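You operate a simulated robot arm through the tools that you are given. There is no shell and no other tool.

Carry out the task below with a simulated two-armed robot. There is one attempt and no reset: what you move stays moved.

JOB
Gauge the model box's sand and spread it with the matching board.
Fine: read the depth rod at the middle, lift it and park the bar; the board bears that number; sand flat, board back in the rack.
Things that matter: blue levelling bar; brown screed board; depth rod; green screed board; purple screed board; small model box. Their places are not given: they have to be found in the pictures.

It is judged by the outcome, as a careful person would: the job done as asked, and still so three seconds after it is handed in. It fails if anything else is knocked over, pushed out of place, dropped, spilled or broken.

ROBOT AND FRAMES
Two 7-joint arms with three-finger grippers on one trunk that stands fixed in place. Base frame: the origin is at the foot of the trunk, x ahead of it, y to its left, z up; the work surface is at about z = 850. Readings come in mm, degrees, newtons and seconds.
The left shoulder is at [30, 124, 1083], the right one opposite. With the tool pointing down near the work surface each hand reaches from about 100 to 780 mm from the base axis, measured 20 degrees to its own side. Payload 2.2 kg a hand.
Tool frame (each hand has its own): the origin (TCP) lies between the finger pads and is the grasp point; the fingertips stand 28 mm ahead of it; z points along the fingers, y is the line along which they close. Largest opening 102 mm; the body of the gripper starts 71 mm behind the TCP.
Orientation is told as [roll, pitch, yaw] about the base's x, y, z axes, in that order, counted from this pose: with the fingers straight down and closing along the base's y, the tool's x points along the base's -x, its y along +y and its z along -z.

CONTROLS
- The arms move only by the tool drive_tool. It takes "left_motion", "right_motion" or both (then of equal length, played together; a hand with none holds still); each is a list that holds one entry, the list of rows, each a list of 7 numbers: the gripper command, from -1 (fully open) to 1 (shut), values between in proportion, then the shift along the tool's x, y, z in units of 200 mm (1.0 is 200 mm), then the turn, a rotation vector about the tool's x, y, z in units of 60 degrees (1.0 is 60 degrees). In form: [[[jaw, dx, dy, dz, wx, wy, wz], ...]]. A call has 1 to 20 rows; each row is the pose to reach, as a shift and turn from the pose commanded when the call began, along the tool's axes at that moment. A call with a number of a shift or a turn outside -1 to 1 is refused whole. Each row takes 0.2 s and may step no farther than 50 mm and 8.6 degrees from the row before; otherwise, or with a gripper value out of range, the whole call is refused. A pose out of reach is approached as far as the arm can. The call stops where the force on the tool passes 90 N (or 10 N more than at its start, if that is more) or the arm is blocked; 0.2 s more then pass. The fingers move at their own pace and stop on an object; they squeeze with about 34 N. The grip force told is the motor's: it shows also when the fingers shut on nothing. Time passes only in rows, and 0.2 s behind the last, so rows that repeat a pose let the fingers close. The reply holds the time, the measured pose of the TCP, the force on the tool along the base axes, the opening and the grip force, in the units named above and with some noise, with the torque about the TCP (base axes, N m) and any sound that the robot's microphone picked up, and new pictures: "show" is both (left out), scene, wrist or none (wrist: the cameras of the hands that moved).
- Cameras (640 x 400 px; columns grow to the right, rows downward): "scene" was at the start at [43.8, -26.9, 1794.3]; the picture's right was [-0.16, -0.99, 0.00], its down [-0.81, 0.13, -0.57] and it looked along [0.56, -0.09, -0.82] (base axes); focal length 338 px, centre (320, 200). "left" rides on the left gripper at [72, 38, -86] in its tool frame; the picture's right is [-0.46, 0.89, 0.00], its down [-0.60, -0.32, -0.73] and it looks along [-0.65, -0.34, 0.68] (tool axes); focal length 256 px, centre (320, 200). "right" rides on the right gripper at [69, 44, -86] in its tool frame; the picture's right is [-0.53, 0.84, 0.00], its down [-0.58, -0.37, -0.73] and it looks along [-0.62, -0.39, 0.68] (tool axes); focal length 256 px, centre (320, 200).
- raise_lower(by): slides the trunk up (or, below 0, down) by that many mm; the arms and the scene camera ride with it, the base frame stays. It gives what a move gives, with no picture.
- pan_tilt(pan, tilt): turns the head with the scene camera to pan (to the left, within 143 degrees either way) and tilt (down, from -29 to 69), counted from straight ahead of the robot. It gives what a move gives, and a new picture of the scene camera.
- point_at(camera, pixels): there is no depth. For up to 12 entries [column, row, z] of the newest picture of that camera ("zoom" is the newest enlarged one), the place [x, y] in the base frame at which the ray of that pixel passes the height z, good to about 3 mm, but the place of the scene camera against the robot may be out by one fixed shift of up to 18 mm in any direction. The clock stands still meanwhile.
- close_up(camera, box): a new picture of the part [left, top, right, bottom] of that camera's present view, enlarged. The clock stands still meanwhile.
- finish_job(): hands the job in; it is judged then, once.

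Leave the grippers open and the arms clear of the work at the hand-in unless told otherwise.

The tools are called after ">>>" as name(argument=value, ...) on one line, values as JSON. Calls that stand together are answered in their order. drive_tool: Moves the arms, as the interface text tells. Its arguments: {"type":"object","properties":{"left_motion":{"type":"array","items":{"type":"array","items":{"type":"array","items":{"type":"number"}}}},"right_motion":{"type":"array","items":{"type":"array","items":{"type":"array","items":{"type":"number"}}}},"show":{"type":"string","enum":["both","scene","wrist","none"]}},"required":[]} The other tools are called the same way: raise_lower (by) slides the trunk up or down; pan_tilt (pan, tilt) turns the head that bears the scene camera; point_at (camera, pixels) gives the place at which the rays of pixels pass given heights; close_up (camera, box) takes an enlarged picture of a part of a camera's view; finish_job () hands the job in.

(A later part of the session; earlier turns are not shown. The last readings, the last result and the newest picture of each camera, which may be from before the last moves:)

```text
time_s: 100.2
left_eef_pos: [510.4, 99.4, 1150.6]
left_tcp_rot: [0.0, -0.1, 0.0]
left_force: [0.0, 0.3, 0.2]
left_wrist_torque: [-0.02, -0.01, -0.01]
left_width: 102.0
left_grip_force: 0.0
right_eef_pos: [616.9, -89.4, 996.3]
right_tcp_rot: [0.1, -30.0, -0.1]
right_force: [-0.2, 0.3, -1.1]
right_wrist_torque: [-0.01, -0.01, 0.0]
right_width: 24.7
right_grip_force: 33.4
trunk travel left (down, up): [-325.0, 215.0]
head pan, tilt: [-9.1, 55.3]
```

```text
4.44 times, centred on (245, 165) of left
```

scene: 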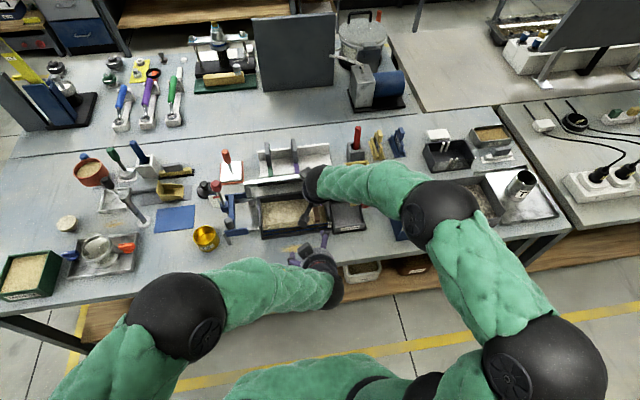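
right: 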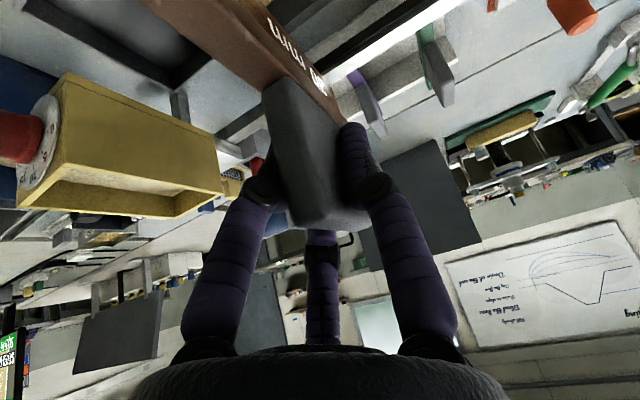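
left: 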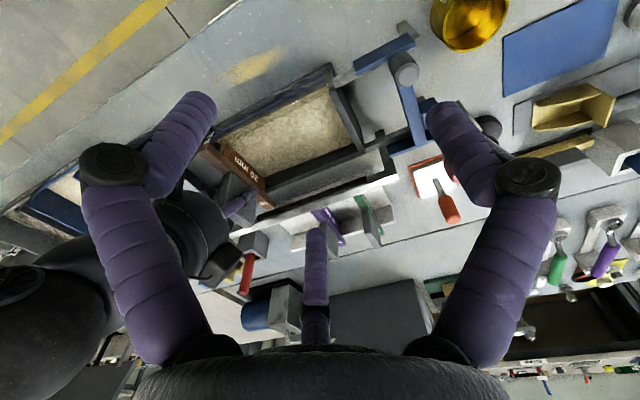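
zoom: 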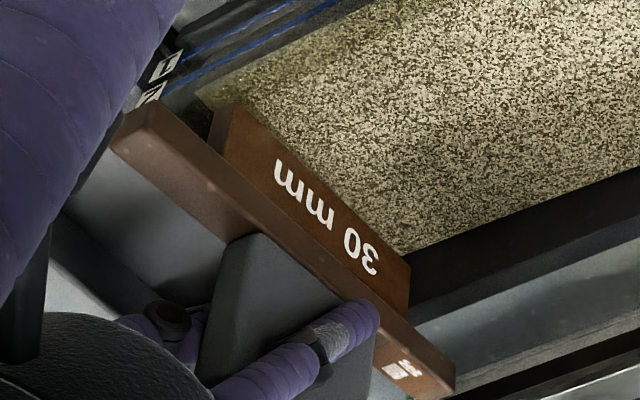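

>>> point_at(camera="zoom", pixels=[[235, 105, 930], [235, 105, 940], [408, 265, 930], [408, 265, 940], [640, 215, 930], [430, 300, 930], [640, 170, 900], [420, 247, 900], [212, 95, 930], [190, 88, 930], [195, 95, 920], [156, 105, 955]])

>>> close_up(camera="left", box=[220, 120, 260, 160])

>>> close_up(camera="left", box=[250, 155, 300, 205])

```text
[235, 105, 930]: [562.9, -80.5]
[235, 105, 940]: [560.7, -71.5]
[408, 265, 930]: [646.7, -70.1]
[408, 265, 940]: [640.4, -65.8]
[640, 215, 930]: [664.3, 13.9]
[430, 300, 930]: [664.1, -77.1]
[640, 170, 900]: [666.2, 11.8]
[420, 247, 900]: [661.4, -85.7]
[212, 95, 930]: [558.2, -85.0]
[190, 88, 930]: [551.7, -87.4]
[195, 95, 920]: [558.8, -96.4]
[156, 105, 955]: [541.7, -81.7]
```

```text
10.00 times, centred on (240, 140) of left
```

zoom: 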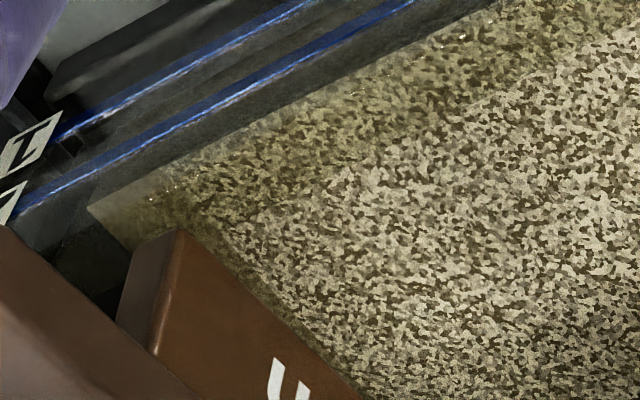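

```text
8.00 times, centred on (275, 180) of left
```

zoom: 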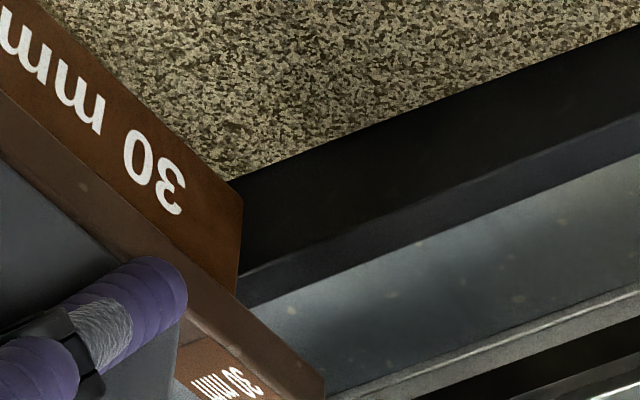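

>>> close_up(camera="left", box=[205, 120, 285, 210])

>>> point_at(camera="zoom", pixels=[[160, 104, 950], [455, 362, 950], [235, 108, 925], [406, 265, 925], [218, 140, 950], [405, 303, 950], [160, 104, 960], [455, 362, 960], [640, 185, 930], [420, 275, 930]])

```text
4.44 times, centred on (245, 165) of left
```

zoom: 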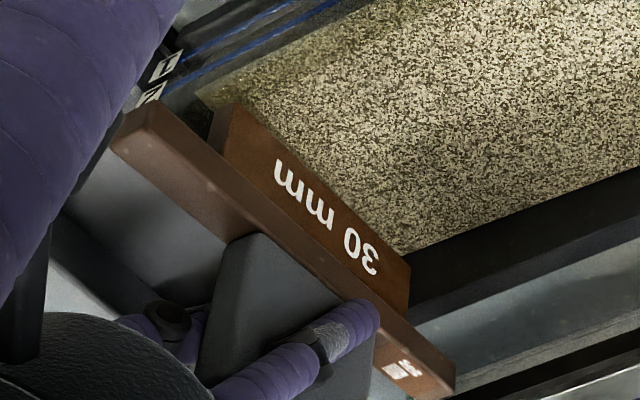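

```text
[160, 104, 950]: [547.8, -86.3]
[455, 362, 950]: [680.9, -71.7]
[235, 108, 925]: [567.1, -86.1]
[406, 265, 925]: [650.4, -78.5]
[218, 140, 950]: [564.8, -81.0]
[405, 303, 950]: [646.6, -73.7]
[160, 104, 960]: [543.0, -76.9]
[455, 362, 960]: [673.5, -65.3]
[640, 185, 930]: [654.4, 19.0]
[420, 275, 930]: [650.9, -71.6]
```

>>> close_up(camera="right", box=[220, 40, 420, 240])

```text
2.00 times, centred on (320, 140) of right
```

zoom: 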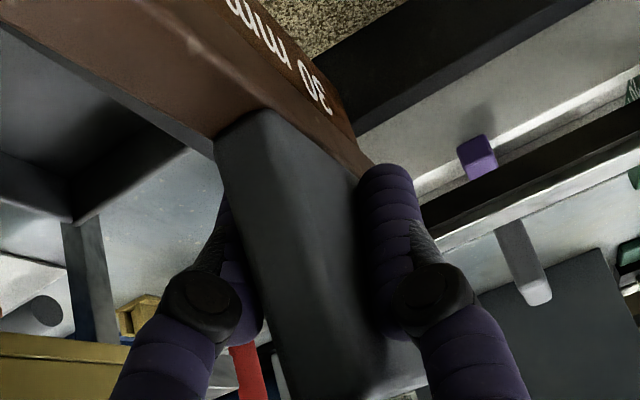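

The board has pitched nose-up by about 5° in the grip because its front caught on the glass. The blade now spans x≈562–651 while the rear inner wall is at 664, so it needs to go ~9 mm further back. I'll locate the glass's top edge in this same view.

>>> close_up(camera="left", box=[220, 90, 320, 160])

```text
5.71 times, centred on (270, 125) of left
```

zoom: 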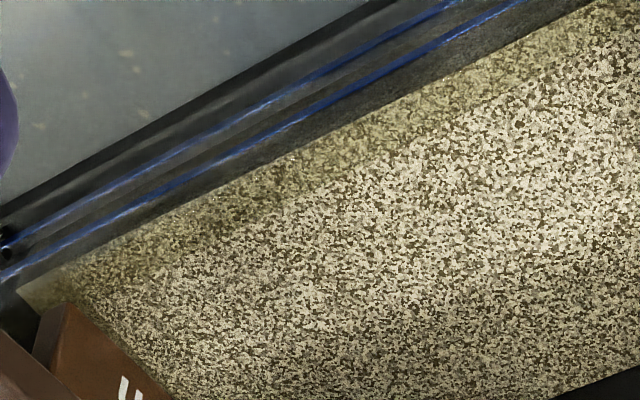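

>>> point_at(camera="zoom", pixels=[[300, 149, 900], [60, 270, 900], [520, 38, 900], [400, 155, 930], [250, 225, 930], [560, 75, 930], [200, 215, 930], [440, 78, 930], [60, 310, 930]])

```text
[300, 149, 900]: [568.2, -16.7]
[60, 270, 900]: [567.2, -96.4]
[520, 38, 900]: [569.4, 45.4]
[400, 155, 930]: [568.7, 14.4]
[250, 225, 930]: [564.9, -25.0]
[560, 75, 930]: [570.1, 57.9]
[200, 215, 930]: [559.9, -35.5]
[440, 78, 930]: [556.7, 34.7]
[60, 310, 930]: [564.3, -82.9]
```

The inner faces are at x≈568 (glass) and 664 (rear), so the interior centre is 616. I'll raise 15 mm, rotate the hand −5.5° to level the board, shift +3 mm in x, and re-check.

>>> drive_tool(right_motion=[[[1, -0.0188, 0, -0.0325, 0, 0, 0], [1, -0.0375, 0, -0.065, 0, 0, 0], [1, -0.044, 0, -0.061, 0, -0.046, 0], [1, -0.0505, 0, -0.0575, 0, -0.092, 0], [1, -0.0505, 0, -0.0575, 0, -0.092, 0]]], show="none")

>>> close_up(camera="left", box=[205, 120, 285, 210])

>>> close_up(camera="right", box=[220, 40, 420, 240])

```text
time_s: 101.4
left_eef_pos: [512.7, 98.9, 1150.3]
left_tcp_rot: [0.1, 0.0, 0.0]
left_force: [0.3, 0.2, -0.3]
left_wrist_torque: [0.0, -0.02, -0.03]
left_width: 102.0
left_grip_force: 0.0
right_eef_pos: [618.7, -88.7, 1012.0]
right_tcp_rot: [0.1, -35.5, 0.0]
right_force: [-0.7, 1.2, -1.8]
right_wrist_torque: [-0.04, 0.02, -0.01]
right_width: 24.7
right_grip_force: 34.0
trunk travel left (down, up): [-325.0, 215.0]
head pan, tilt: [-9.1, 55.3]
```

```text
4.44 times, centred on (245, 165) of left
```

zoom: 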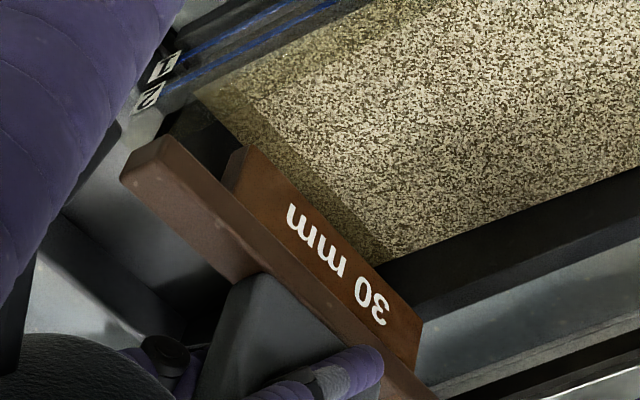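

```text
2.00 times, centred on (320, 140) of right
```

zoom: 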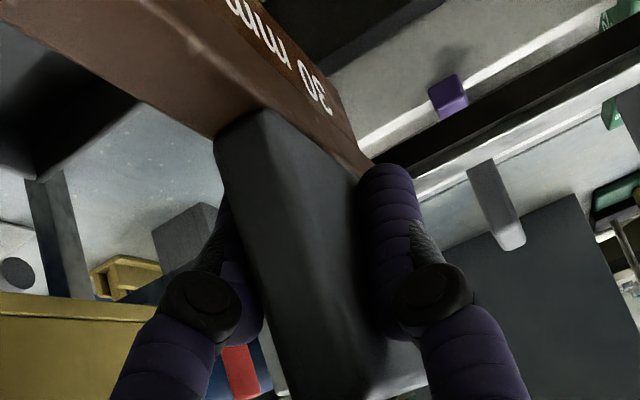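

>>> close_up(camera="left", box=[205, 120, 285, 210])

>>> point_at(camera="zoom", pixels=[[248, 146, 930], [248, 146, 945], [248, 146, 955], [423, 320, 930], [423, 320, 945], [423, 320, 955], [225, 183, 960], [413, 366, 960], [165, 136, 960]])

```text
4.44 times, centred on (245, 165) of left
```

zoom: 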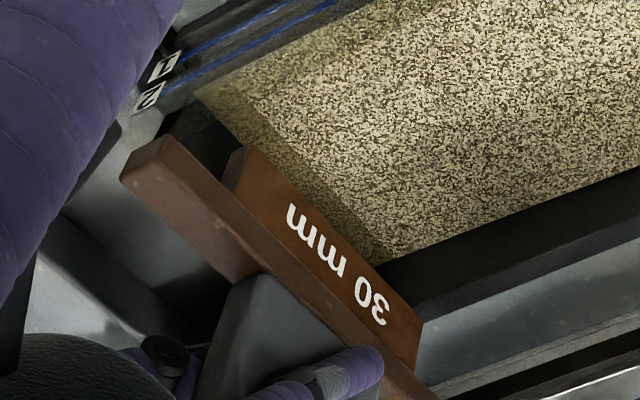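

```text
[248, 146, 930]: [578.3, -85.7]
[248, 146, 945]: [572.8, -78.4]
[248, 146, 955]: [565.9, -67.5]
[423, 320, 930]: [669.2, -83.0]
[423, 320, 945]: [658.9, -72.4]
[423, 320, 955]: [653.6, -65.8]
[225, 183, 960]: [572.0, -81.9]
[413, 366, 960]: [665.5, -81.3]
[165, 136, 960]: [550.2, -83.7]
```

The blade now spans ≈573–659, centred between 568 and 664, and it's level. I'll lower again in small steps.

>>> drive_tool(right_motion=[[[1, 0.0145, 0, 0.0204, 0, 0, 0], [1, 0.029, 0, 0.0407, 0, 0, 0], [1, 0.0378, 0, 0.053, 0, 0, 0], [1, 0.0465, 0, 0.0651, 0, 0, 0], [1, 0.0523, 0, 0.0733, 0, 0, 0], [1, 0.0523, 0, 0.0733, 0, 0, 0]]], show="none")

>>> close_up(camera="left", box=[205, 120, 285, 210])

```text
time_s: 102.8
left_eef_pos: [510.9, 99.7, 1150.0]
left_tcp_rot: [0.0, 0.0, 0.0]
left_force: [0.8, -0.2, -0.2]
left_wrist_torque: [-0.02, -0.02, -0.01]
left_width: 102.0
left_grip_force: 0.1
right_eef_pos: [619.5, -88.1, 991.2]
right_tcp_rot: [0.1, -35.4, 0.1]
right_force: [-0.2, -0.8, -0.6]
right_wrist_torque: [-0.02, -0.02, -0.02]
right_width: 24.3
right_grip_force: 34.1
trunk travel left (down, up): [-325.0, 215.0]
head pan, tilt: [-9.1, 55.3]
```

```text
4.44 times, centred on (245, 165) of left
```

zoom: 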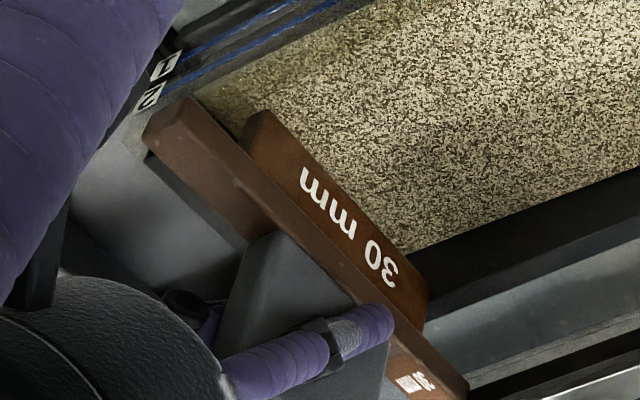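

There's no contact at z=991, below the earlier stop, so the blade is inside now. I'll keep lowering gently toward the rim and sand.

>>> drive_tool(right_motion=[[[1, 0.0087, 0, 0.0122, 0, 0, 0], [1, 0.0174, 0, 0.0244, 0, 0, 0], [1, 0.0261, 0, 0.0366, 0, 0, 0], [1, 0.0349, 0, 0.0488, 0, 0, 0], [1, 0.0349, 0, 0.0488, 0, 0, 0]]], show="none")

>>> close_up(camera="left", box=[205, 110, 305, 210])

```text
time_s: 104.0
left_eef_pos: [511.9, 98.2, 1150.2]
left_tcp_rot: [0.0, 0.0, 0.0]
left_force: [0.0, -1.4, -0.5]
left_wrist_torque: [-0.02, -0.02, 0.02]
left_width: 101.9
left_grip_force: 0.0
right_eef_pos: [619.1, -88.8, 981.0]
right_tcp_rot: [0.2, -35.4, 0.0]
right_force: [-0.1, -0.1, -1.4]
right_wrist_torque: [-0.01, 0.01, 0.01]
right_width: 24.5
right_grip_force: 34.1
trunk travel left (down, up): [-325.0, 215.0]
head pan, tilt: [-9.1, 55.3]
```

```text
4.00 times, centred on (255, 160) of left
```

zoom: 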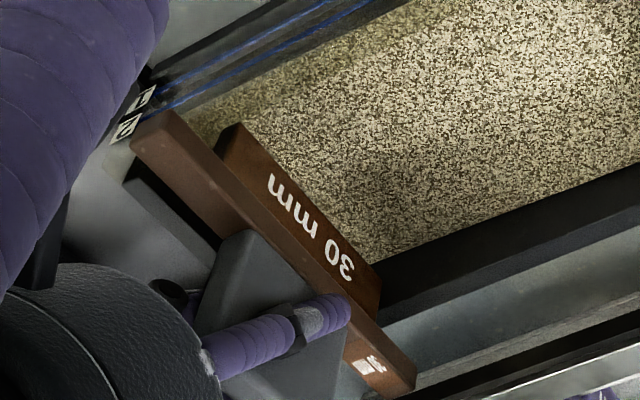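

>>> drive_tool(right_motion=[[[1, 0.0044, 0, 0.0061, 0, 0, 0], [1, 0.0087, 0, 0.0122, 0, 0, 0], [1, 0.0131, 0, 0.0183, 0, 0, 0], [1, 0.0174, 0, 0.0244, 0, 0, 0], [1, 0.0174, 0, 0.0244, 0, 0, 0]]], show="none")

>>> drive_tool(right_motion=[[[1, 0.0044, 0, 0.0061, 0, 0, 0], [1, 0.0087, 0, 0.0122, 0, 0, 0], [1, 0.0116, 0, 0.0163, 0, 0, 0], [1, 0.0116, 0, 0.0163, 0, 0, 0]]], show="none")

>>> close_up(camera="left", box=[205, 110, 305, 210])

```text
time_s: 105.2
left_eef_pos: [511.2, 99.7, 1149.7]
left_tcp_rot: [0.0, -0.1, 0.0]
left_force: [-0.1, 0.2, 0.1]
left_wrist_torque: [0.05, -0.02, 0.02]
left_width: 102.1
left_grip_force: 0.1
right_eef_pos: [619.4, -91.0, 974.5]
right_tcp_rot: [0.1, -35.6, 0.1]
right_force: [0.1, -0.5, -0.2]
right_wrist_torque: [0.0, 0.02, -0.04]
right_width: 24.3
right_grip_force: 33.6
trunk travel left (down, up): [-325.0, 215.0]
head pan, tilt: [-9.1, 55.3]
```

```text
time_s: 106.2
left_eef_pos: [511.9, 99.9, 1151.3]
left_tcp_rot: [0.0, 0.0, 0.0]
left_force: [0.1, 0.5, 0.7]
left_wrist_torque: [-0.03, -0.02, -0.01]
left_width: 101.9
left_grip_force: 0.1
right_eef_pos: [619.6, -89.2, 971.1]
right_tcp_rot: [0.0, -35.5, -0.1]
right_force: [-0.3, -0.4, 0.0]
right_wrist_torque: [-0.03, 0.03, 0.03]
right_width: 24.7
right_grip_force: 33.8
trunk travel left (down, up): [-325.0, 215.0]
head pan, tilt: [-9.1, 55.3]
```

```text
4.00 times, centred on (255, 160) of left
```

zoom: 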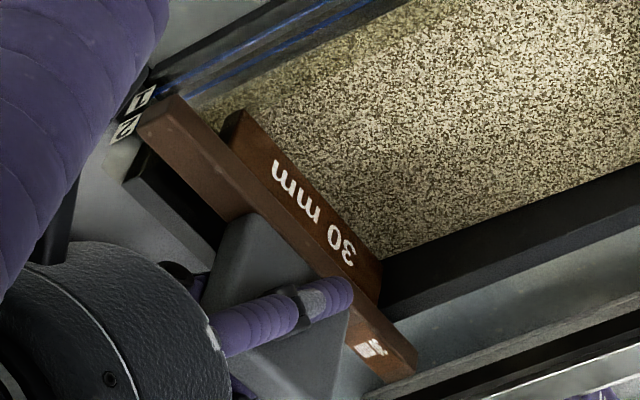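

Fz went from −1.4 to ~0, so the board is nearly seated. I'll continue in 1 mm steps.

>>> drive_tool(right_motion=[[[1, 0.0029, 0, 0.0041, 0, 0, 0], [1, 0.0058, 0, 0.0081, 0, 0, 0], [1, 0.0087, 0, 0.0122, 0, 0, 0], [1, 0.0116, 0, 0.0163, 0, 0, 0], [1, 0.0116, 0, 0.0163, 0, 0, 0]]], show="none")

>>> close_up(camera="left", box=[205, 110, 305, 210])

```text
time_s: 107.4
left_eef_pos: [511.5, 101.0, 1150.1]
left_tcp_rot: [0.1, 0.0, 0.1]
left_force: [-0.5, 0.2, 0.1]
left_wrist_torque: [-0.01, 0.02, -0.03]
left_width: 101.8
left_grip_force: 0.0
right_eef_pos: [620.1, -88.3, 967.1]
right_tcp_rot: [0.1, -35.7, 0.0]
right_force: [0.5, -0.2, 2.4]
right_wrist_torque: [0.0, -0.19, 0.02]
right_width: 24.8
right_grip_force: 33.9
trunk travel left (down, up): [-325.0, 215.0]
head pan, tilt: [-9.1, 55.3]
```

```text
4.00 times, centred on (255, 160) of left
```

zoom: 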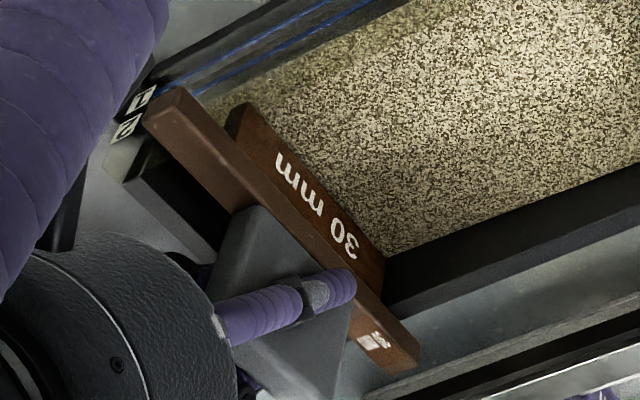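

The rear ear touches first at +50 mm from the TCP. I'll press 3 mm more so the front ear settles on its rim too.

>>> drive_tool(right_motion=[[[1, 0.0029, 0, 0.0041, 0, -0.006, 0], [1, 0.0058, 0, 0.0081, 0, -0.012, 0], [1, 0.0087, 0, 0.0122, 0, -0.018, 0], [1, 0.0087, 0, 0.0122, 0, -0.018, 0]]], show="none")

>>> close_up(camera="left", box=[205, 110, 305, 210])

>>> close_up(camera="scene", box=[250, 160, 370, 250])

```text
time_s: 108.4
left_eef_pos: [509.0, 99.0, 1151.0]
left_tcp_rot: [0.0, -0.1, 0.0]
left_force: [0.0, -0.7, 1.5]
left_wrist_torque: [0.03, 0.0, -0.01]
left_width: 101.9
left_grip_force: 0.1
right_eef_pos: [619.5, -89.3, 965.8]
right_tcp_rot: [0.1, -36.9, 0.0]
right_force: [-3.2, 1.4, 16.6]
right_wrist_torque: [0.11, 0.24, -0.08]
right_width: 24.7
right_grip_force: 34.2
trunk travel left (down, up): [-325.0, 215.0]
head pan, tilt: [-9.1, 55.3]
```

```text
4.00 times, centred on (255, 160) of left
```

zoom: 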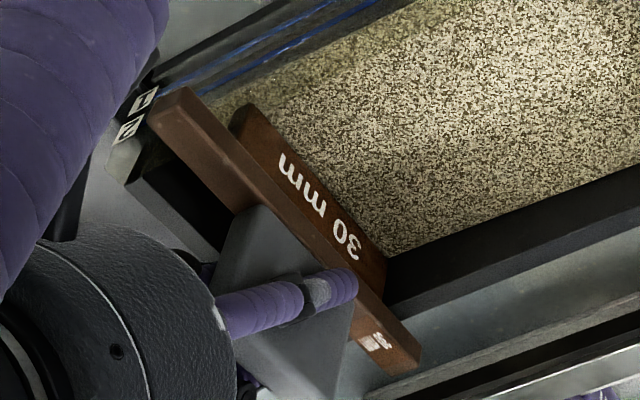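

```text
4.44 times, centred on (310, 205) of scene
```

zoom: 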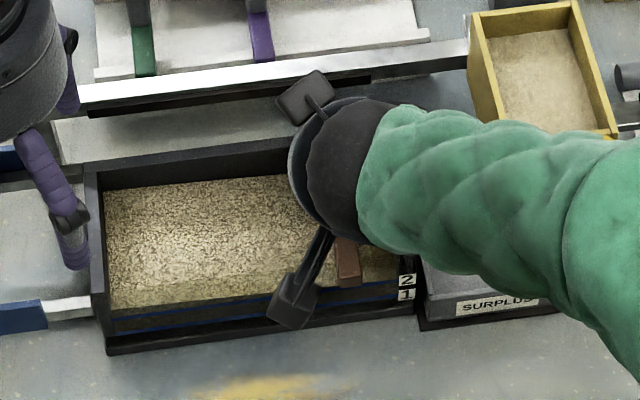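

The board is seated on both rims (Fz≈17 N, balanced). Before sweeping I'll send the left hand well away, and slide the board first to the right end wall so the whole length gets covered.

>>> drive_tool(left_motion=[[[-1, 0.1, 0.17, 0, 0, 0, 0], [-1, 0.2, 0.34, 0, 0, 0, 0], [-1, 0.3, 0.51, 0, 0, 0, 0], [-1, 0.4, 0.68, 0, 0, 0, 0], [-1, 0.5, 0.85, 0, 0, 0, 0], [-1, 0.55, 0.95, 0, 0, 0, 0]]], show="none")

>>> drive_tool(right_motion=[[[1, 0, -0.015, 0, 0, 0, 0], [1, 0, -0.03, 0, 0, 0, 0], [1, 0, -0.045, 0, 0, 0, 0], [1, 0, -0.06, 0, 0, 0, 0], [1, 0, -0.06, 0, 0, 0, 0]]], show="none")

>>> close_up(camera="scene", box=[250, 160, 370, 250])

>>> close_up(camera="right", box=[100, 0, 460, 240])

```text
time_s: 109.8
left_eef_pos: [399.8, 289.8, 1152.5]
left_tcp_rot: [0.0, -0.2, 0.0]
left_force: [0.0, 0.2, 0.9]
left_wrist_torque: [0.03, 0.0, -0.01]
left_width: 102.1
left_grip_force: 0.0
right_eef_pos: [618.9, -88.3, 965.7]
right_tcp_rot: [0.0, -36.8, 0.0]
right_force: [4.0, 1.5, 24.1]
right_wrist_torque: [0.11, -0.67, -0.06]
right_width: 24.4
right_grip_force: 33.7
trunk travel left (down, up): [-325.0, 215.0]
head pan, tilt: [-9.1, 55.3]
```

```text
time_s: 111.0
left_eef_pos: [399.9, 288.7, 1152.5]
left_tcp_rot: [-0.1, -0.2, 0.1]
left_force: [-0.3, 0.2, -0.3]
left_wrist_torque: [-0.01, -0.01, -0.01]
left_width: 101.8
left_grip_force: 0.0
right_eef_pos: [617.2, -99.7, 965.1]
right_tcp_rot: [-0.1, -36.8, 0.2]
right_force: [-0.1, 9.7, 25.9]
right_wrist_torque: [0.36, -0.77, 0.29]
right_width: 24.0
right_grip_force: 33.5
trunk travel left (down, up): [-325.0, 215.0]
head pan, tilt: [-9.1, 55.3]
```

```text
4.44 times, centred on (310, 205) of scene
```

zoom: 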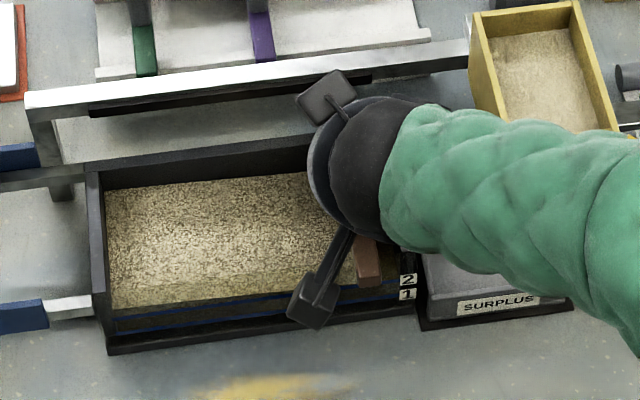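

```text
1.67 times, centred on (280, 120) of right
```

zoom: 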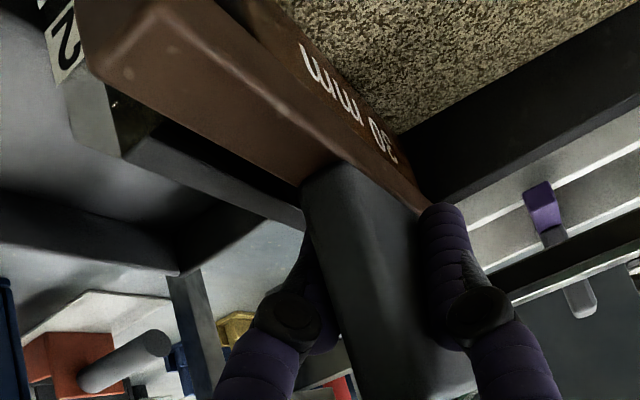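

Board at the right end (friction ~10 N). Now I'll sweep slowly to the left, with the first half at about 40 mm/s.

>>> drive_tool(right_motion=[[[1, 0, 0.03, 0, 0, 0, 0], [1, 0, 0.07, 0, 0, 0, 0], [1, 0, 0.11, 0, 0, 0, 0], [1, 0, 0.15, 0, 0, 0, 0], [1, 0, 0.19, 0, 0, 0, 0], [1, 0, 0.23, 0, 0, 0, 0], [1, 0, 0.27, 0, 0, 0, 0], [1, 0, 0.31, 0, 0, 0, 0], [1, 0, 0.35, 0, 0, 0, 0], [1, 0, 0.39, 0, 0, 0, 0], [1, 0, 0.42, 0, 0, 0, 0]]], show="both")

>>> close_up(camera="scene", box=[250, 160, 370, 250])

>>> close_up(camera="right", box=[100, 0, 460, 240])

```text
time_s: 113.4
left_eef_pos: [399.2, 287.1, 1154.3]
left_tcp_rot: [0.0, -0.1, -0.1]
left_force: [0.7, -0.4, 0.3]
left_wrist_torque: [0.0, -0.01, 0.0]
left_width: 101.9
left_grip_force: 0.1
right_eef_pos: [617.7, -17.3, 964.9]
right_tcp_rot: [0.0, -36.7, 0.1]
right_force: [-1.5, -8.0, 22.4]
right_wrist_torque: [-0.17, -0.48, -0.17]
right_width: 24.6
right_grip_force: 34.0
trunk travel left (down, up): [-325.0, 215.0]
head pan, tilt: [-9.1, 55.3]
```

scene: 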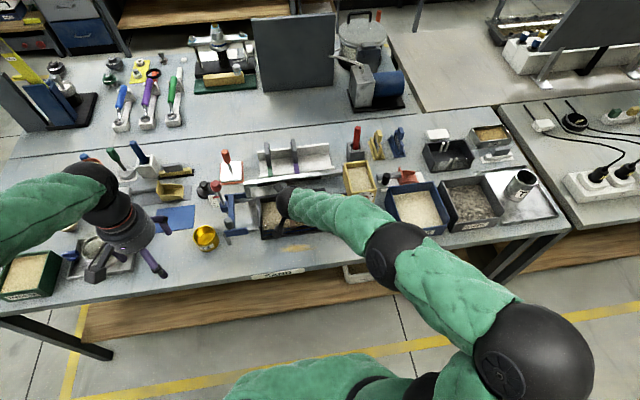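
right: 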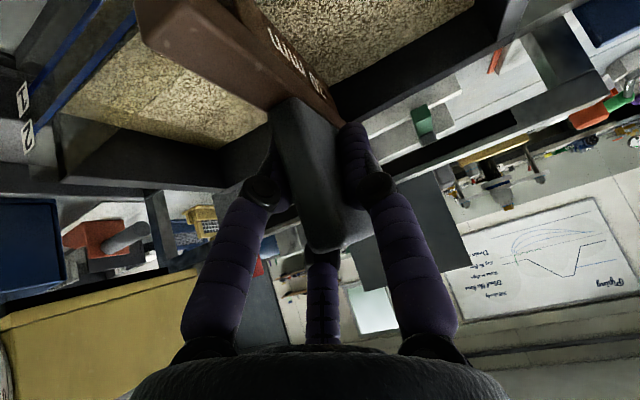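

```text
4.44 times, centred on (310, 205) of scene
```

zoom: 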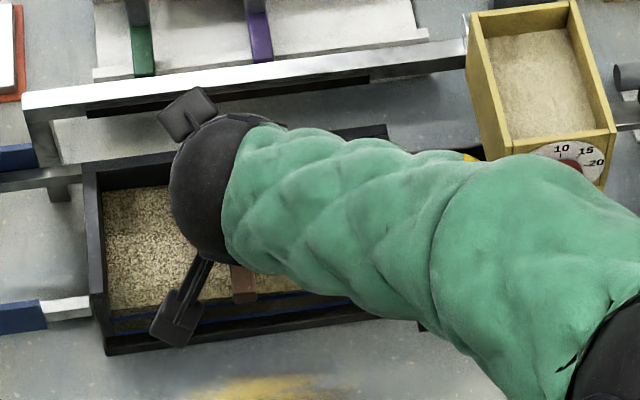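

```text
1.67 times, centred on (280, 120) of right
```

zoom: 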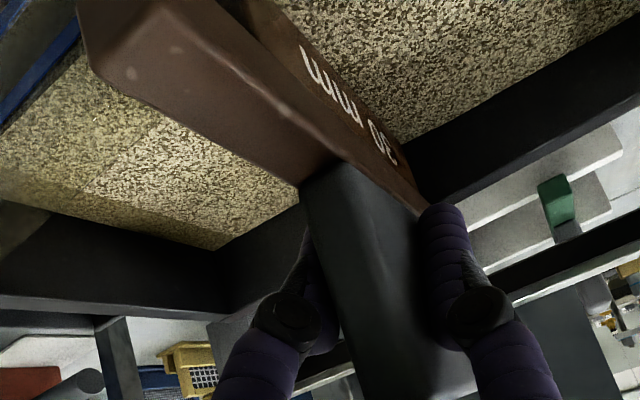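

The sweep is smooth (≈8 N drag). I'll continue to the left end wall, slowing near the end.

>>> drive_tool(right_motion=[[[1, 0, 0.03, 0, 0, 0, 0], [1, 0, 0.07, 0, 0, 0, 0], [1, 0, 0.11, 0, 0, 0, 0], [1, 0, 0.15, 0, 0, 0, 0], [1, 0, 0.19, 0, 0, 0, 0], [1, 0, 0.23, 0, 0, 0, 0], [1, 0, 0.27, 0, 0, 0, 0], [1, 0, 0.31, 0, 0, 0, 0], [1, 0, 0.34, 0, 0, 0, 0], [1, 0, 0.365, 0, 0, 0, 0], [1, 0, 0.385, 0, 0, 0, 0], [1, 0, 0.385, 0, 0, 0, 0]]], show="none")

>>> close_up(camera="right", box=[100, 0, 460, 240])

>>> close_up(camera="scene", box=[240, 160, 360, 250])

```text
time_s: 116.0
left_eef_pos: [400.0, 288.0, 1153.2]
left_tcp_rot: [0.0, 0.0, 0.0]
left_force: [0.0, -0.2, 0.2]
left_wrist_torque: [0.01, -0.04, -0.01]
left_width: 101.9
left_grip_force: 0.0
right_eef_pos: [618.0, 59.1, 965.0]
right_tcp_rot: [0.1, -36.6, 0.1]
right_force: [0.8, -5.2, 13.4]
right_wrist_torque: [-0.11, -0.7, -0.3]
right_width: 24.6
right_grip_force: 34.3
trunk travel left (down, up): [-325.0, 215.0]
head pan, tilt: [-9.1, 55.3]
```

```text
1.67 times, centred on (280, 120) of right
```

zoom: 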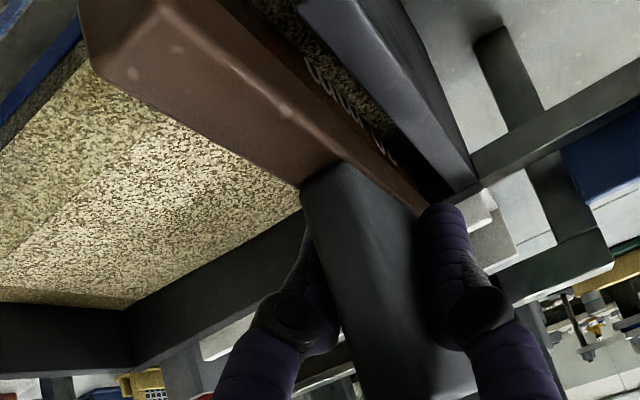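

```text
4.44 times, centred on (300, 205) of scene
```

zoom: 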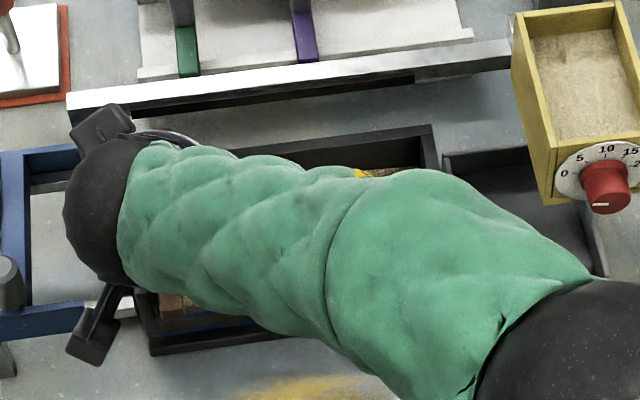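

A narrow strip remains at the left wall. I'll push 6 mm further, then sweep back to the right for an even surface.

>>> drive_tool(right_motion=[[[1, 0, 0.01, 0, 0, 0, 0], [1, 0, 0.02, 0, 0, 0, 0], [1, 0, 0.03, 0, 0, 0, 0], [1, 0, 0.03, 0, 0, 0, 0]]], show="none")

>>> close_up(camera="right", box=[100, 0, 460, 240])

```text
time_s: 117.0
left_eef_pos: [401.4, 288.4, 1152.9]
left_tcp_rot: [-0.1, 0.1, 0.1]
left_force: [-0.2, 0.3, -0.4]
left_wrist_torque: [0.0, 0.02, 0.0]
left_width: 102.1
left_grip_force: 0.0
right_eef_pos: [617.0, 66.2, 965.0]
right_tcp_rot: [0.1, -36.6, 0.0]
right_force: [-1.0, -3.0, 9.9]
right_wrist_torque: [0.02, -0.11, -0.07]
right_width: 24.6
right_grip_force: 33.9
trunk travel left (down, up): [-325.0, 215.0]
head pan, tilt: [-9.1, 55.3]
```

```text
1.67 times, centred on (280, 120) of right
```

zoom: 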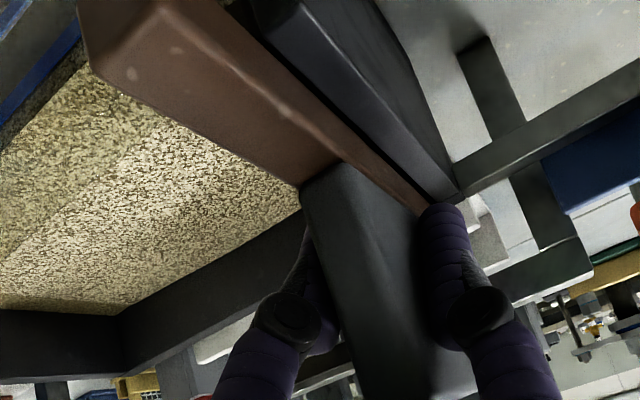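

The board is right at the left wall. I'll now do the return sweep to the right.

>>> drive_tool(right_motion=[[[1, 0.001, -0.03, 0.0015, 0, 0, 0], [1, 0.001, -0.07, 0.0015, 0, 0, 0], [1, 0.001, -0.11, 0.0015, 0, 0, 0], [1, 0.001, -0.15, 0.0015, 0, 0, 0], [1, 0.001, -0.19, 0.0015, 0, 0, 0], [1, 0.001, -0.23, 0.0015, 0, 0, 0], [1, 0.001, -0.27, 0.0015, 0, 0, 0], [1, 0.001, -0.31, 0.0015, 0, 0, 0], [1, 0.001, -0.35, 0.0015, 0, 0, 0], [1, 0.001, -0.39, 0.0015, 0, 0, 0], [1, 0.001, -0.43, 0.0015, 0, 0, 0], [1, 0.001, -0.47, 0.0015, 0, 0, 0], [1, 0.001, -0.51, 0.0015, 0, 0, 0], [1, 0.001, -0.55, 0.0015, 0, 0, 0], [1, 0.001, -0.59, 0.0015, 0, 0, 0], [1, 0.001, -0.63, 0.0015, 0, 0, 0], [1, 0.001, -0.67, 0.0015, 0, 0, 0], [1, 0.001, -0.71, 0.0015, 0, 0, 0], [1, 0.001, -0.75, 0.0015, 0, 0, 0], [1, 0.001, -0.77, 0.0015, 0, 0, 0]]], show="none")

>>> close_up(camera="right", box=[100, 0, 460, 240])

>>> close_up(camera="scene", box=[240, 160, 360, 250])

```text
time_s: 121.2
left_eef_pos: [401.0, 288.1, 1153.3]
left_tcp_rot: [0.0, 0.0, 0.0]
left_force: [-0.3, -0.3, -0.6]
left_wrist_torque: [0.01, -0.04, 0.01]
left_width: 101.7
left_grip_force: 0.0
right_eef_pos: [617.7, -89.4, 964.8]
right_tcp_rot: [0.1, -36.5, -0.1]
right_force: [0.6, 1.3, 8.0]
right_wrist_torque: [0.07, -0.61, 0.11]
right_width: 24.4
right_grip_force: 33.7
trunk travel left (down, up): [-325.0, 215.0]
head pan, tilt: [-9.1, 55.3]
```

```text
1.67 times, centred on (280, 120) of right
```

zoom: 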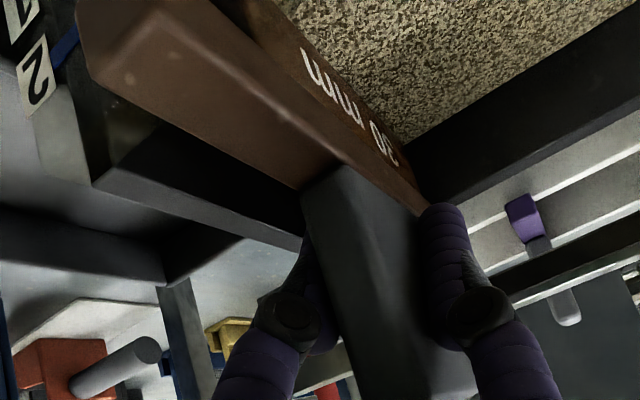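

```text
4.44 times, centred on (300, 205) of scene
```

zoom: 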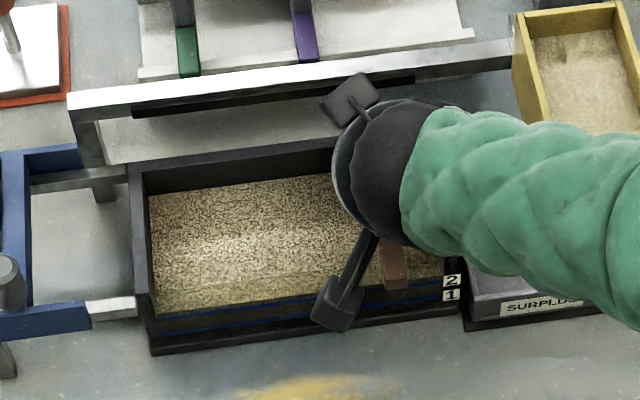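

I'll finish the last 10 mm to the right wall, then lift the board straight up 40 mm and inspect the sand.

>>> drive_tool(right_motion=[[[1, 0, -0.02, 0, 0, 0, 0], [1, 0, -0.04, 0, 0, 0, 0], [1, 0, -0.055, 0, 0, 0, 0], [1, 0, -0.055, 0, 0, 0, 0]]], show="none")

>>> drive_tool(right_motion=[[[1, -0.015, 0.005, -0.02, 0, 0, 0], [1, -0.03, 0.005, -0.04, 0, 0, 0], [1, -0.06, 0.005, -0.08, 0, 0, 0], [1, -0.12, 0.005, -0.16, 0, 0, 0], [1, -0.18, 0.005, -0.24, 0, 0, 0], [1, -0.25, 0.005, -0.335, 0, 0, 0], [1, -0.25, 0.005, -0.335, 0, 0, 0]]], show="both")

>>> close_up(camera="right", box=[220, 40, 420, 240])

```text
time_s: 122.2
left_eef_pos: [401.3, 288.8, 1151.5]
left_tcp_rot: [0.1, 0.0, 0.0]
left_force: [-0.6, 0.5, 0.6]
left_wrist_torque: [0.01, 0.01, 0.0]
left_width: 102.2
left_grip_force: 0.0
right_eef_pos: [619.0, -98.4, 964.2]
right_tcp_rot: [0.1, -36.6, 0.0]
right_force: [-0.9, 2.6, 4.3]
right_wrist_torque: [0.08, -0.3, 0.12]
right_width: 24.4
right_grip_force: 33.9
trunk travel left (down, up): [-325.0, 215.0]
head pan, tilt: [-9.1, 55.3]
```

```text
time_s: 123.8
left_eef_pos: [401.1, 288.0, 1152.8]
left_tcp_rot: [0.1, 0.0, -0.1]
left_force: [-0.5, 0.2, 0.4]
left_wrist_torque: [0.03, 0.0, -0.03]
left_width: 102.0
left_grip_force: 0.1
right_eef_pos: [620.3, -98.2, 1046.8]
right_tcp_rot: [0.0, -36.4, 0.0]
right_force: [0.8, 0.1, -1.4]
right_wrist_torque: [-0.01, 0.0, -0.02]
right_width: 24.4
right_grip_force: 33.7
trunk travel left (down, up): [-325.0, 215.0]
head pan, tilt: [-9.1, 55.3]
```

scene: 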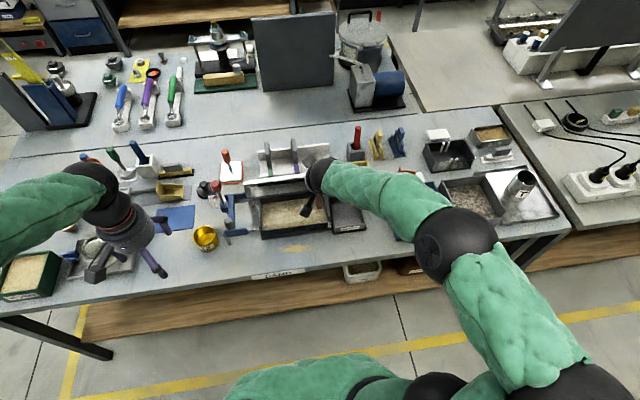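
right: 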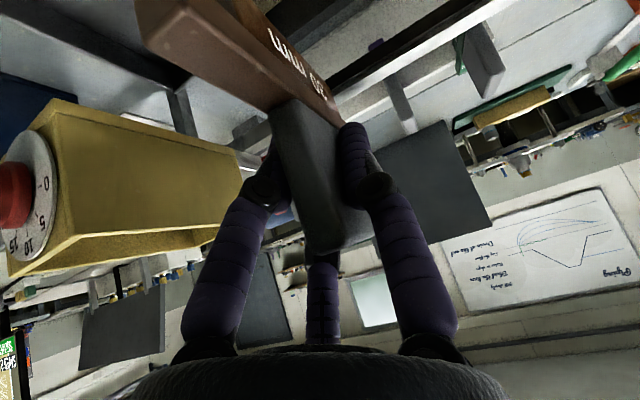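

```text
2.00 times, centred on (320, 140) of right
```

zoom: 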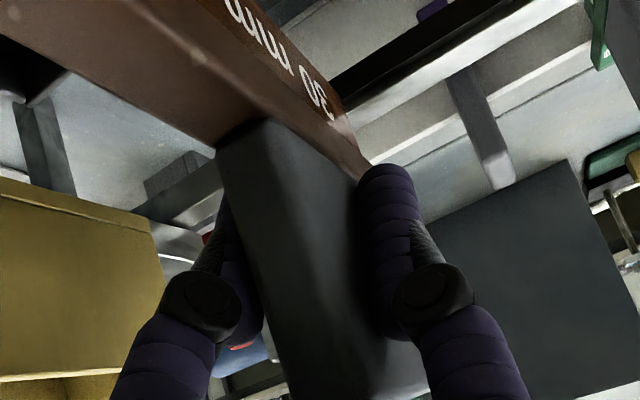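

The board is lifted clean. I'll raise it more and carry it back above the rack at y≈−141, staying high over the rail.

>>> drive_tool(right_motion=[[[1, -0.08, 0, -0.107, 0, 0, 0], [1, -0.165, -0.03, -0.22, 0, 0, 0], [1, -0.28, -0.08, -0.13, 0, 0, 0], [1, -0.4, -0.13, -0.045, 0, 0, 0], [1, -0.52, -0.18, 0.045, 0, 0, 0], [1, -0.566, -0.21, 0.078, 0, 0, 0]]], show="none")

>>> drive_tool(right_motion=[[[1, -0.12, 0, 0.09, 0, 0, 0], [1, -0.25, 0, 0.185, 0, 0, 0], [1, -0.36, 0, 0.267, 0, 0, 0], [1, -0.44, -0.01, 0.326, 0, 0, 0], [1, -0.44, -0.01, 0.326, 0, 0, 0]]], show="both")

>>> close_up(camera="scene", box=[230, 160, 350, 250])

>>> close_up(camera="scene", box=[240, 100, 380, 210])

```text
time_s: 125.2
left_eef_pos: [401.9, 287.9, 1153.2]
left_tcp_rot: [0.0, 0.0, 0.0]
left_force: [-0.1, 0.2, 0.2]
left_wrist_torque: [-0.02, 0.0, -0.02]
left_width: 101.9
left_grip_force: 0.0
right_eef_pos: [718.0, -140.8, 1101.9]
right_tcp_rot: [0.1, -36.5, 0.0]
right_force: [0.0, -0.4, 0.3]
right_wrist_torque: [0.01, 0.01, 0.02]
right_width: 24.7
right_grip_force: 34.0
trunk travel left (down, up): [-325.0, 215.0]
head pan, tilt: [-9.1, 55.3]
```

```text
time_s: 126.4
left_eef_pos: [400.5, 287.8, 1152.5]
left_tcp_rot: [0.0, 0.1, 0.0]
left_force: [-0.2, 0.0, 1.0]
left_wrist_torque: [0.01, 0.0, 0.0]
left_width: 101.9
left_grip_force: 0.1
right_eef_pos: [827.9, -141.1, 1103.7]
right_tcp_rot: [0.1, -36.6, 0.0]
right_force: [0.6, 0.1, -1.3]
right_wrist_torque: [0.02, 0.02, 0.01]
right_width: 24.2
right_grip_force: 33.7
trunk travel left (down, up): [-325.0, 215.0]
head pan, tilt: [-9.1, 55.3]
```

scene: 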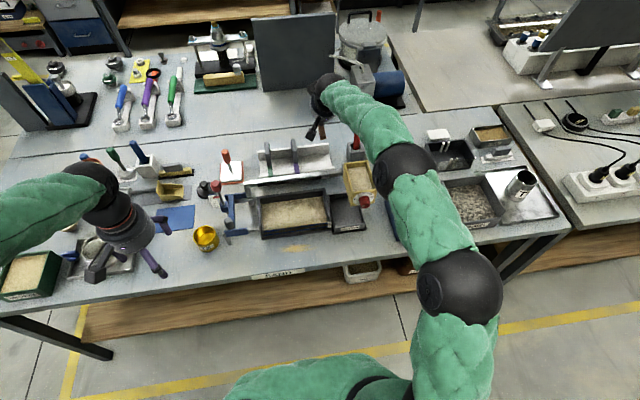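
right: 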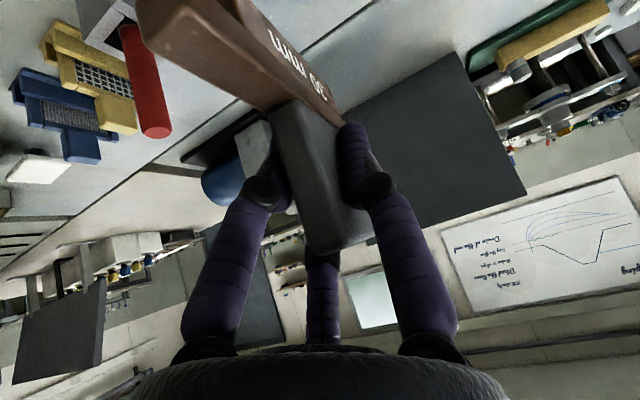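

```text
4.44 times, centred on (290, 205) of scene
```

zoom: 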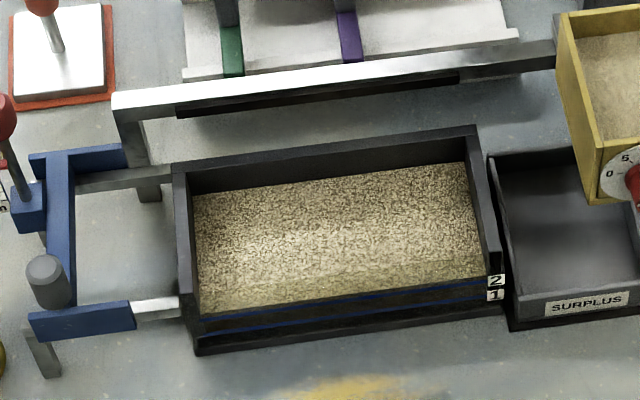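

```text
3.64 times, centred on (310, 155) of scene
```

zoom: 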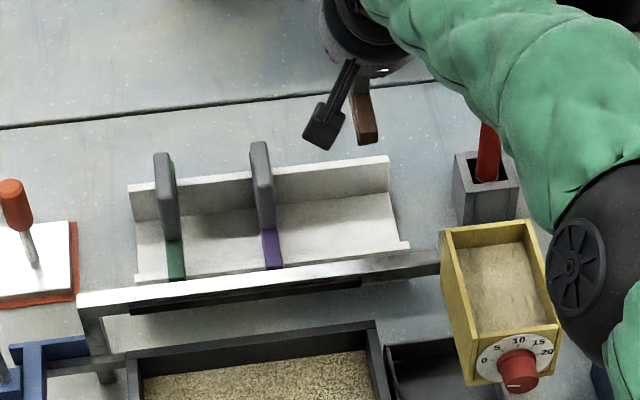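

The sand now looks even. Next I'll bring the left camera near the rack, to the side, to guide the board back into its place.

>>> drive_tool(left_motion=[[[-1, -0.17, -0.16, 0, 0, 0, 0], [-1, -0.34, -0.32, 0, 0, 0, 0], [-1, -0.51, -0.48, 0, 0, 0, 0], [-1, -0.67, -0.63, 0, 0, 0, 0]]], show="none")

>>> drive_tool(left_motion=[[[-1, -0.17, -0.16, 0, 0, 0, 0], [-1, -0.34, -0.32, 0, 0, 0, 0], [-1, -0.51, -0.48, 0, 0, 0, 0], [-1, -0.67, -0.6, 0, 0, 0, 0], [-1, -0.67, -0.6, 0, 0, 0, 0]]], show="wrist")

>>> close_up(camera="left", box=[200, 80, 420, 240])

>>> close_up(camera="left", box=[140, 0, 360, 120])

```text
time_s: 127.4
left_eef_pos: [539.6, 160.1, 1151.4]
left_tcp_rot: [0.1, 0.0, 0.1]
left_force: [-0.2, 0.2, -0.3]
left_wrist_torque: [0.02, 0.04, 0.01]
left_width: 101.9
left_grip_force: 0.1
right_eef_pos: [828.8, -142.3, 1102.5]
right_tcp_rot: [0.2, -36.5, 0.0]
right_force: [0.4, 0.2, -1.3]
right_wrist_torque: [0.02, 0.0, 0.0]
right_width: 24.8
right_grip_force: 34.0
trunk travel left (down, up): [-325.0, 215.0]
head pan, tilt: [-9.1, 55.3]
```

```text
time_s: 128.6
left_eef_pos: [668.7, 41.8, 1151.7]
left_tcp_rot: [0.0, 0.0, 0.0]
left_force: [-0.5, 0.0, -0.1]
left_wrist_torque: [0.0, -0.05, 0.0]
left_width: 102.2
left_grip_force: 0.0
right_eef_pos: [827.7, -140.4, 1103.3]
right_tcp_rot: [0.0, -36.6, 0.1]
right_force: [-0.2, -0.9, -0.3]
right_wrist_torque: [0.01, 0.02, -0.02]
right_width: 24.4
right_grip_force: 33.7
trunk travel left (down, up): [-325.0, 215.0]
head pan, tilt: [-9.1, 55.3]
```

left: 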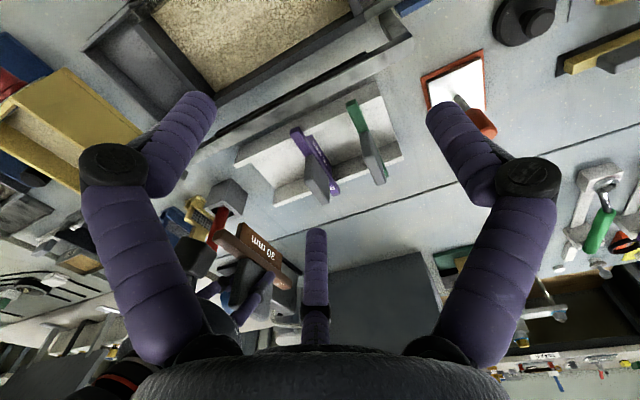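

```text
2.50 times, centred on (310, 160) of left
```

zoom: 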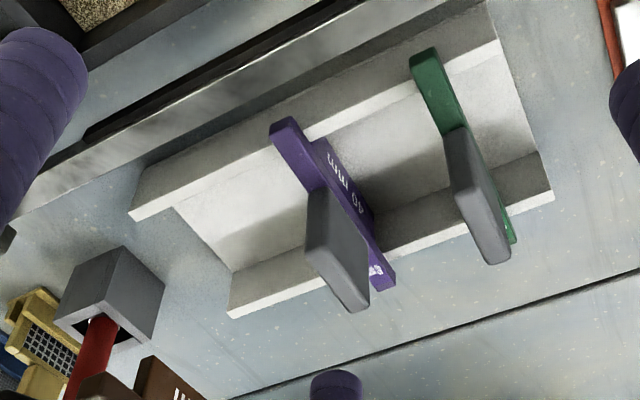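

```text
2.91 times, centred on (250, 60) of left
```

zoom: 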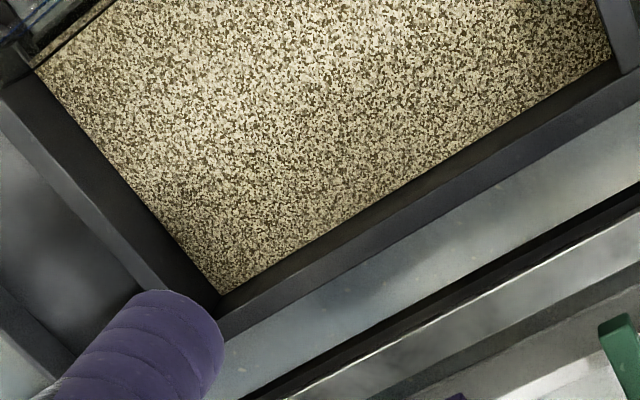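

The sand is smooth. Now I'll lower the board to just above the rack uprights at y≈−141, then compare its front end with the purple and green boards.

>>> drive_tool(right_motion=[[[1, 0.04, 0, 0.08, 0, 0, 0], [1, 0.1, 0, 0.17, 0, 0, 0], [1, 0.16, 0, 0.27, 0, 0, 0], [1, 0.22, 0, 0.36, 0, 0, 0], [1, 0.27, 0, 0.44, 0, 0, 0], [1, 0.296, 0, 0.484, 0, 0, 0], [1, 0.296, 0, 0.484, 0, 0, 0]]], show="wrist")

>>> close_up(camera="left", box=[200, 80, 420, 240])

```text
time_s: 130.2
left_eef_pos: [670.9, 41.3, 1151.2]
left_tcp_rot: [0.0, 0.0, -0.1]
left_force: [0.4, -0.6, -0.2]
left_wrist_torque: [-0.01, 0.01, 0.02]
left_width: 102.0
left_grip_force: 0.0
right_eef_pos: [840.3, -141.3, 988.6]
right_tcp_rot: [0.0, -36.6, 0.0]
right_force: [0.0, 0.4, -1.3]
right_wrist_torque: [-0.01, 0.01, 0.02]
right_width: 24.6
right_grip_force: 33.6
trunk travel left (down, up): [-325.0, 215.0]
head pan, tilt: [-9.1, 55.3]
```

right: 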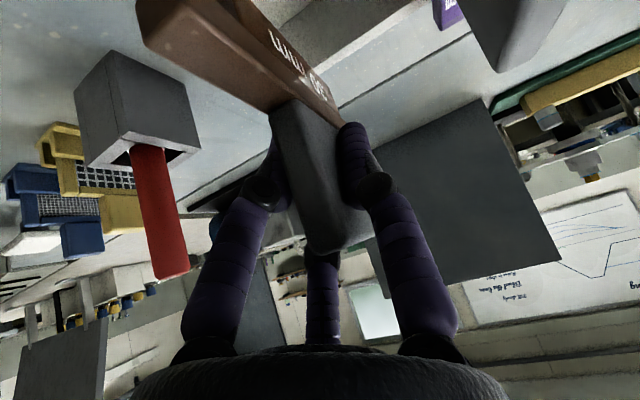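

```text
2.50 times, centred on (310, 160) of left
```

zoom: 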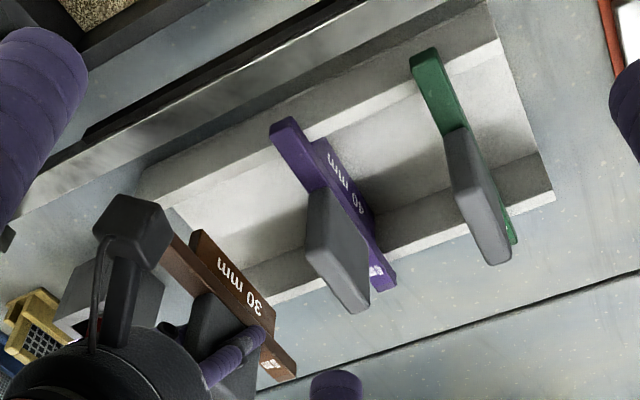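

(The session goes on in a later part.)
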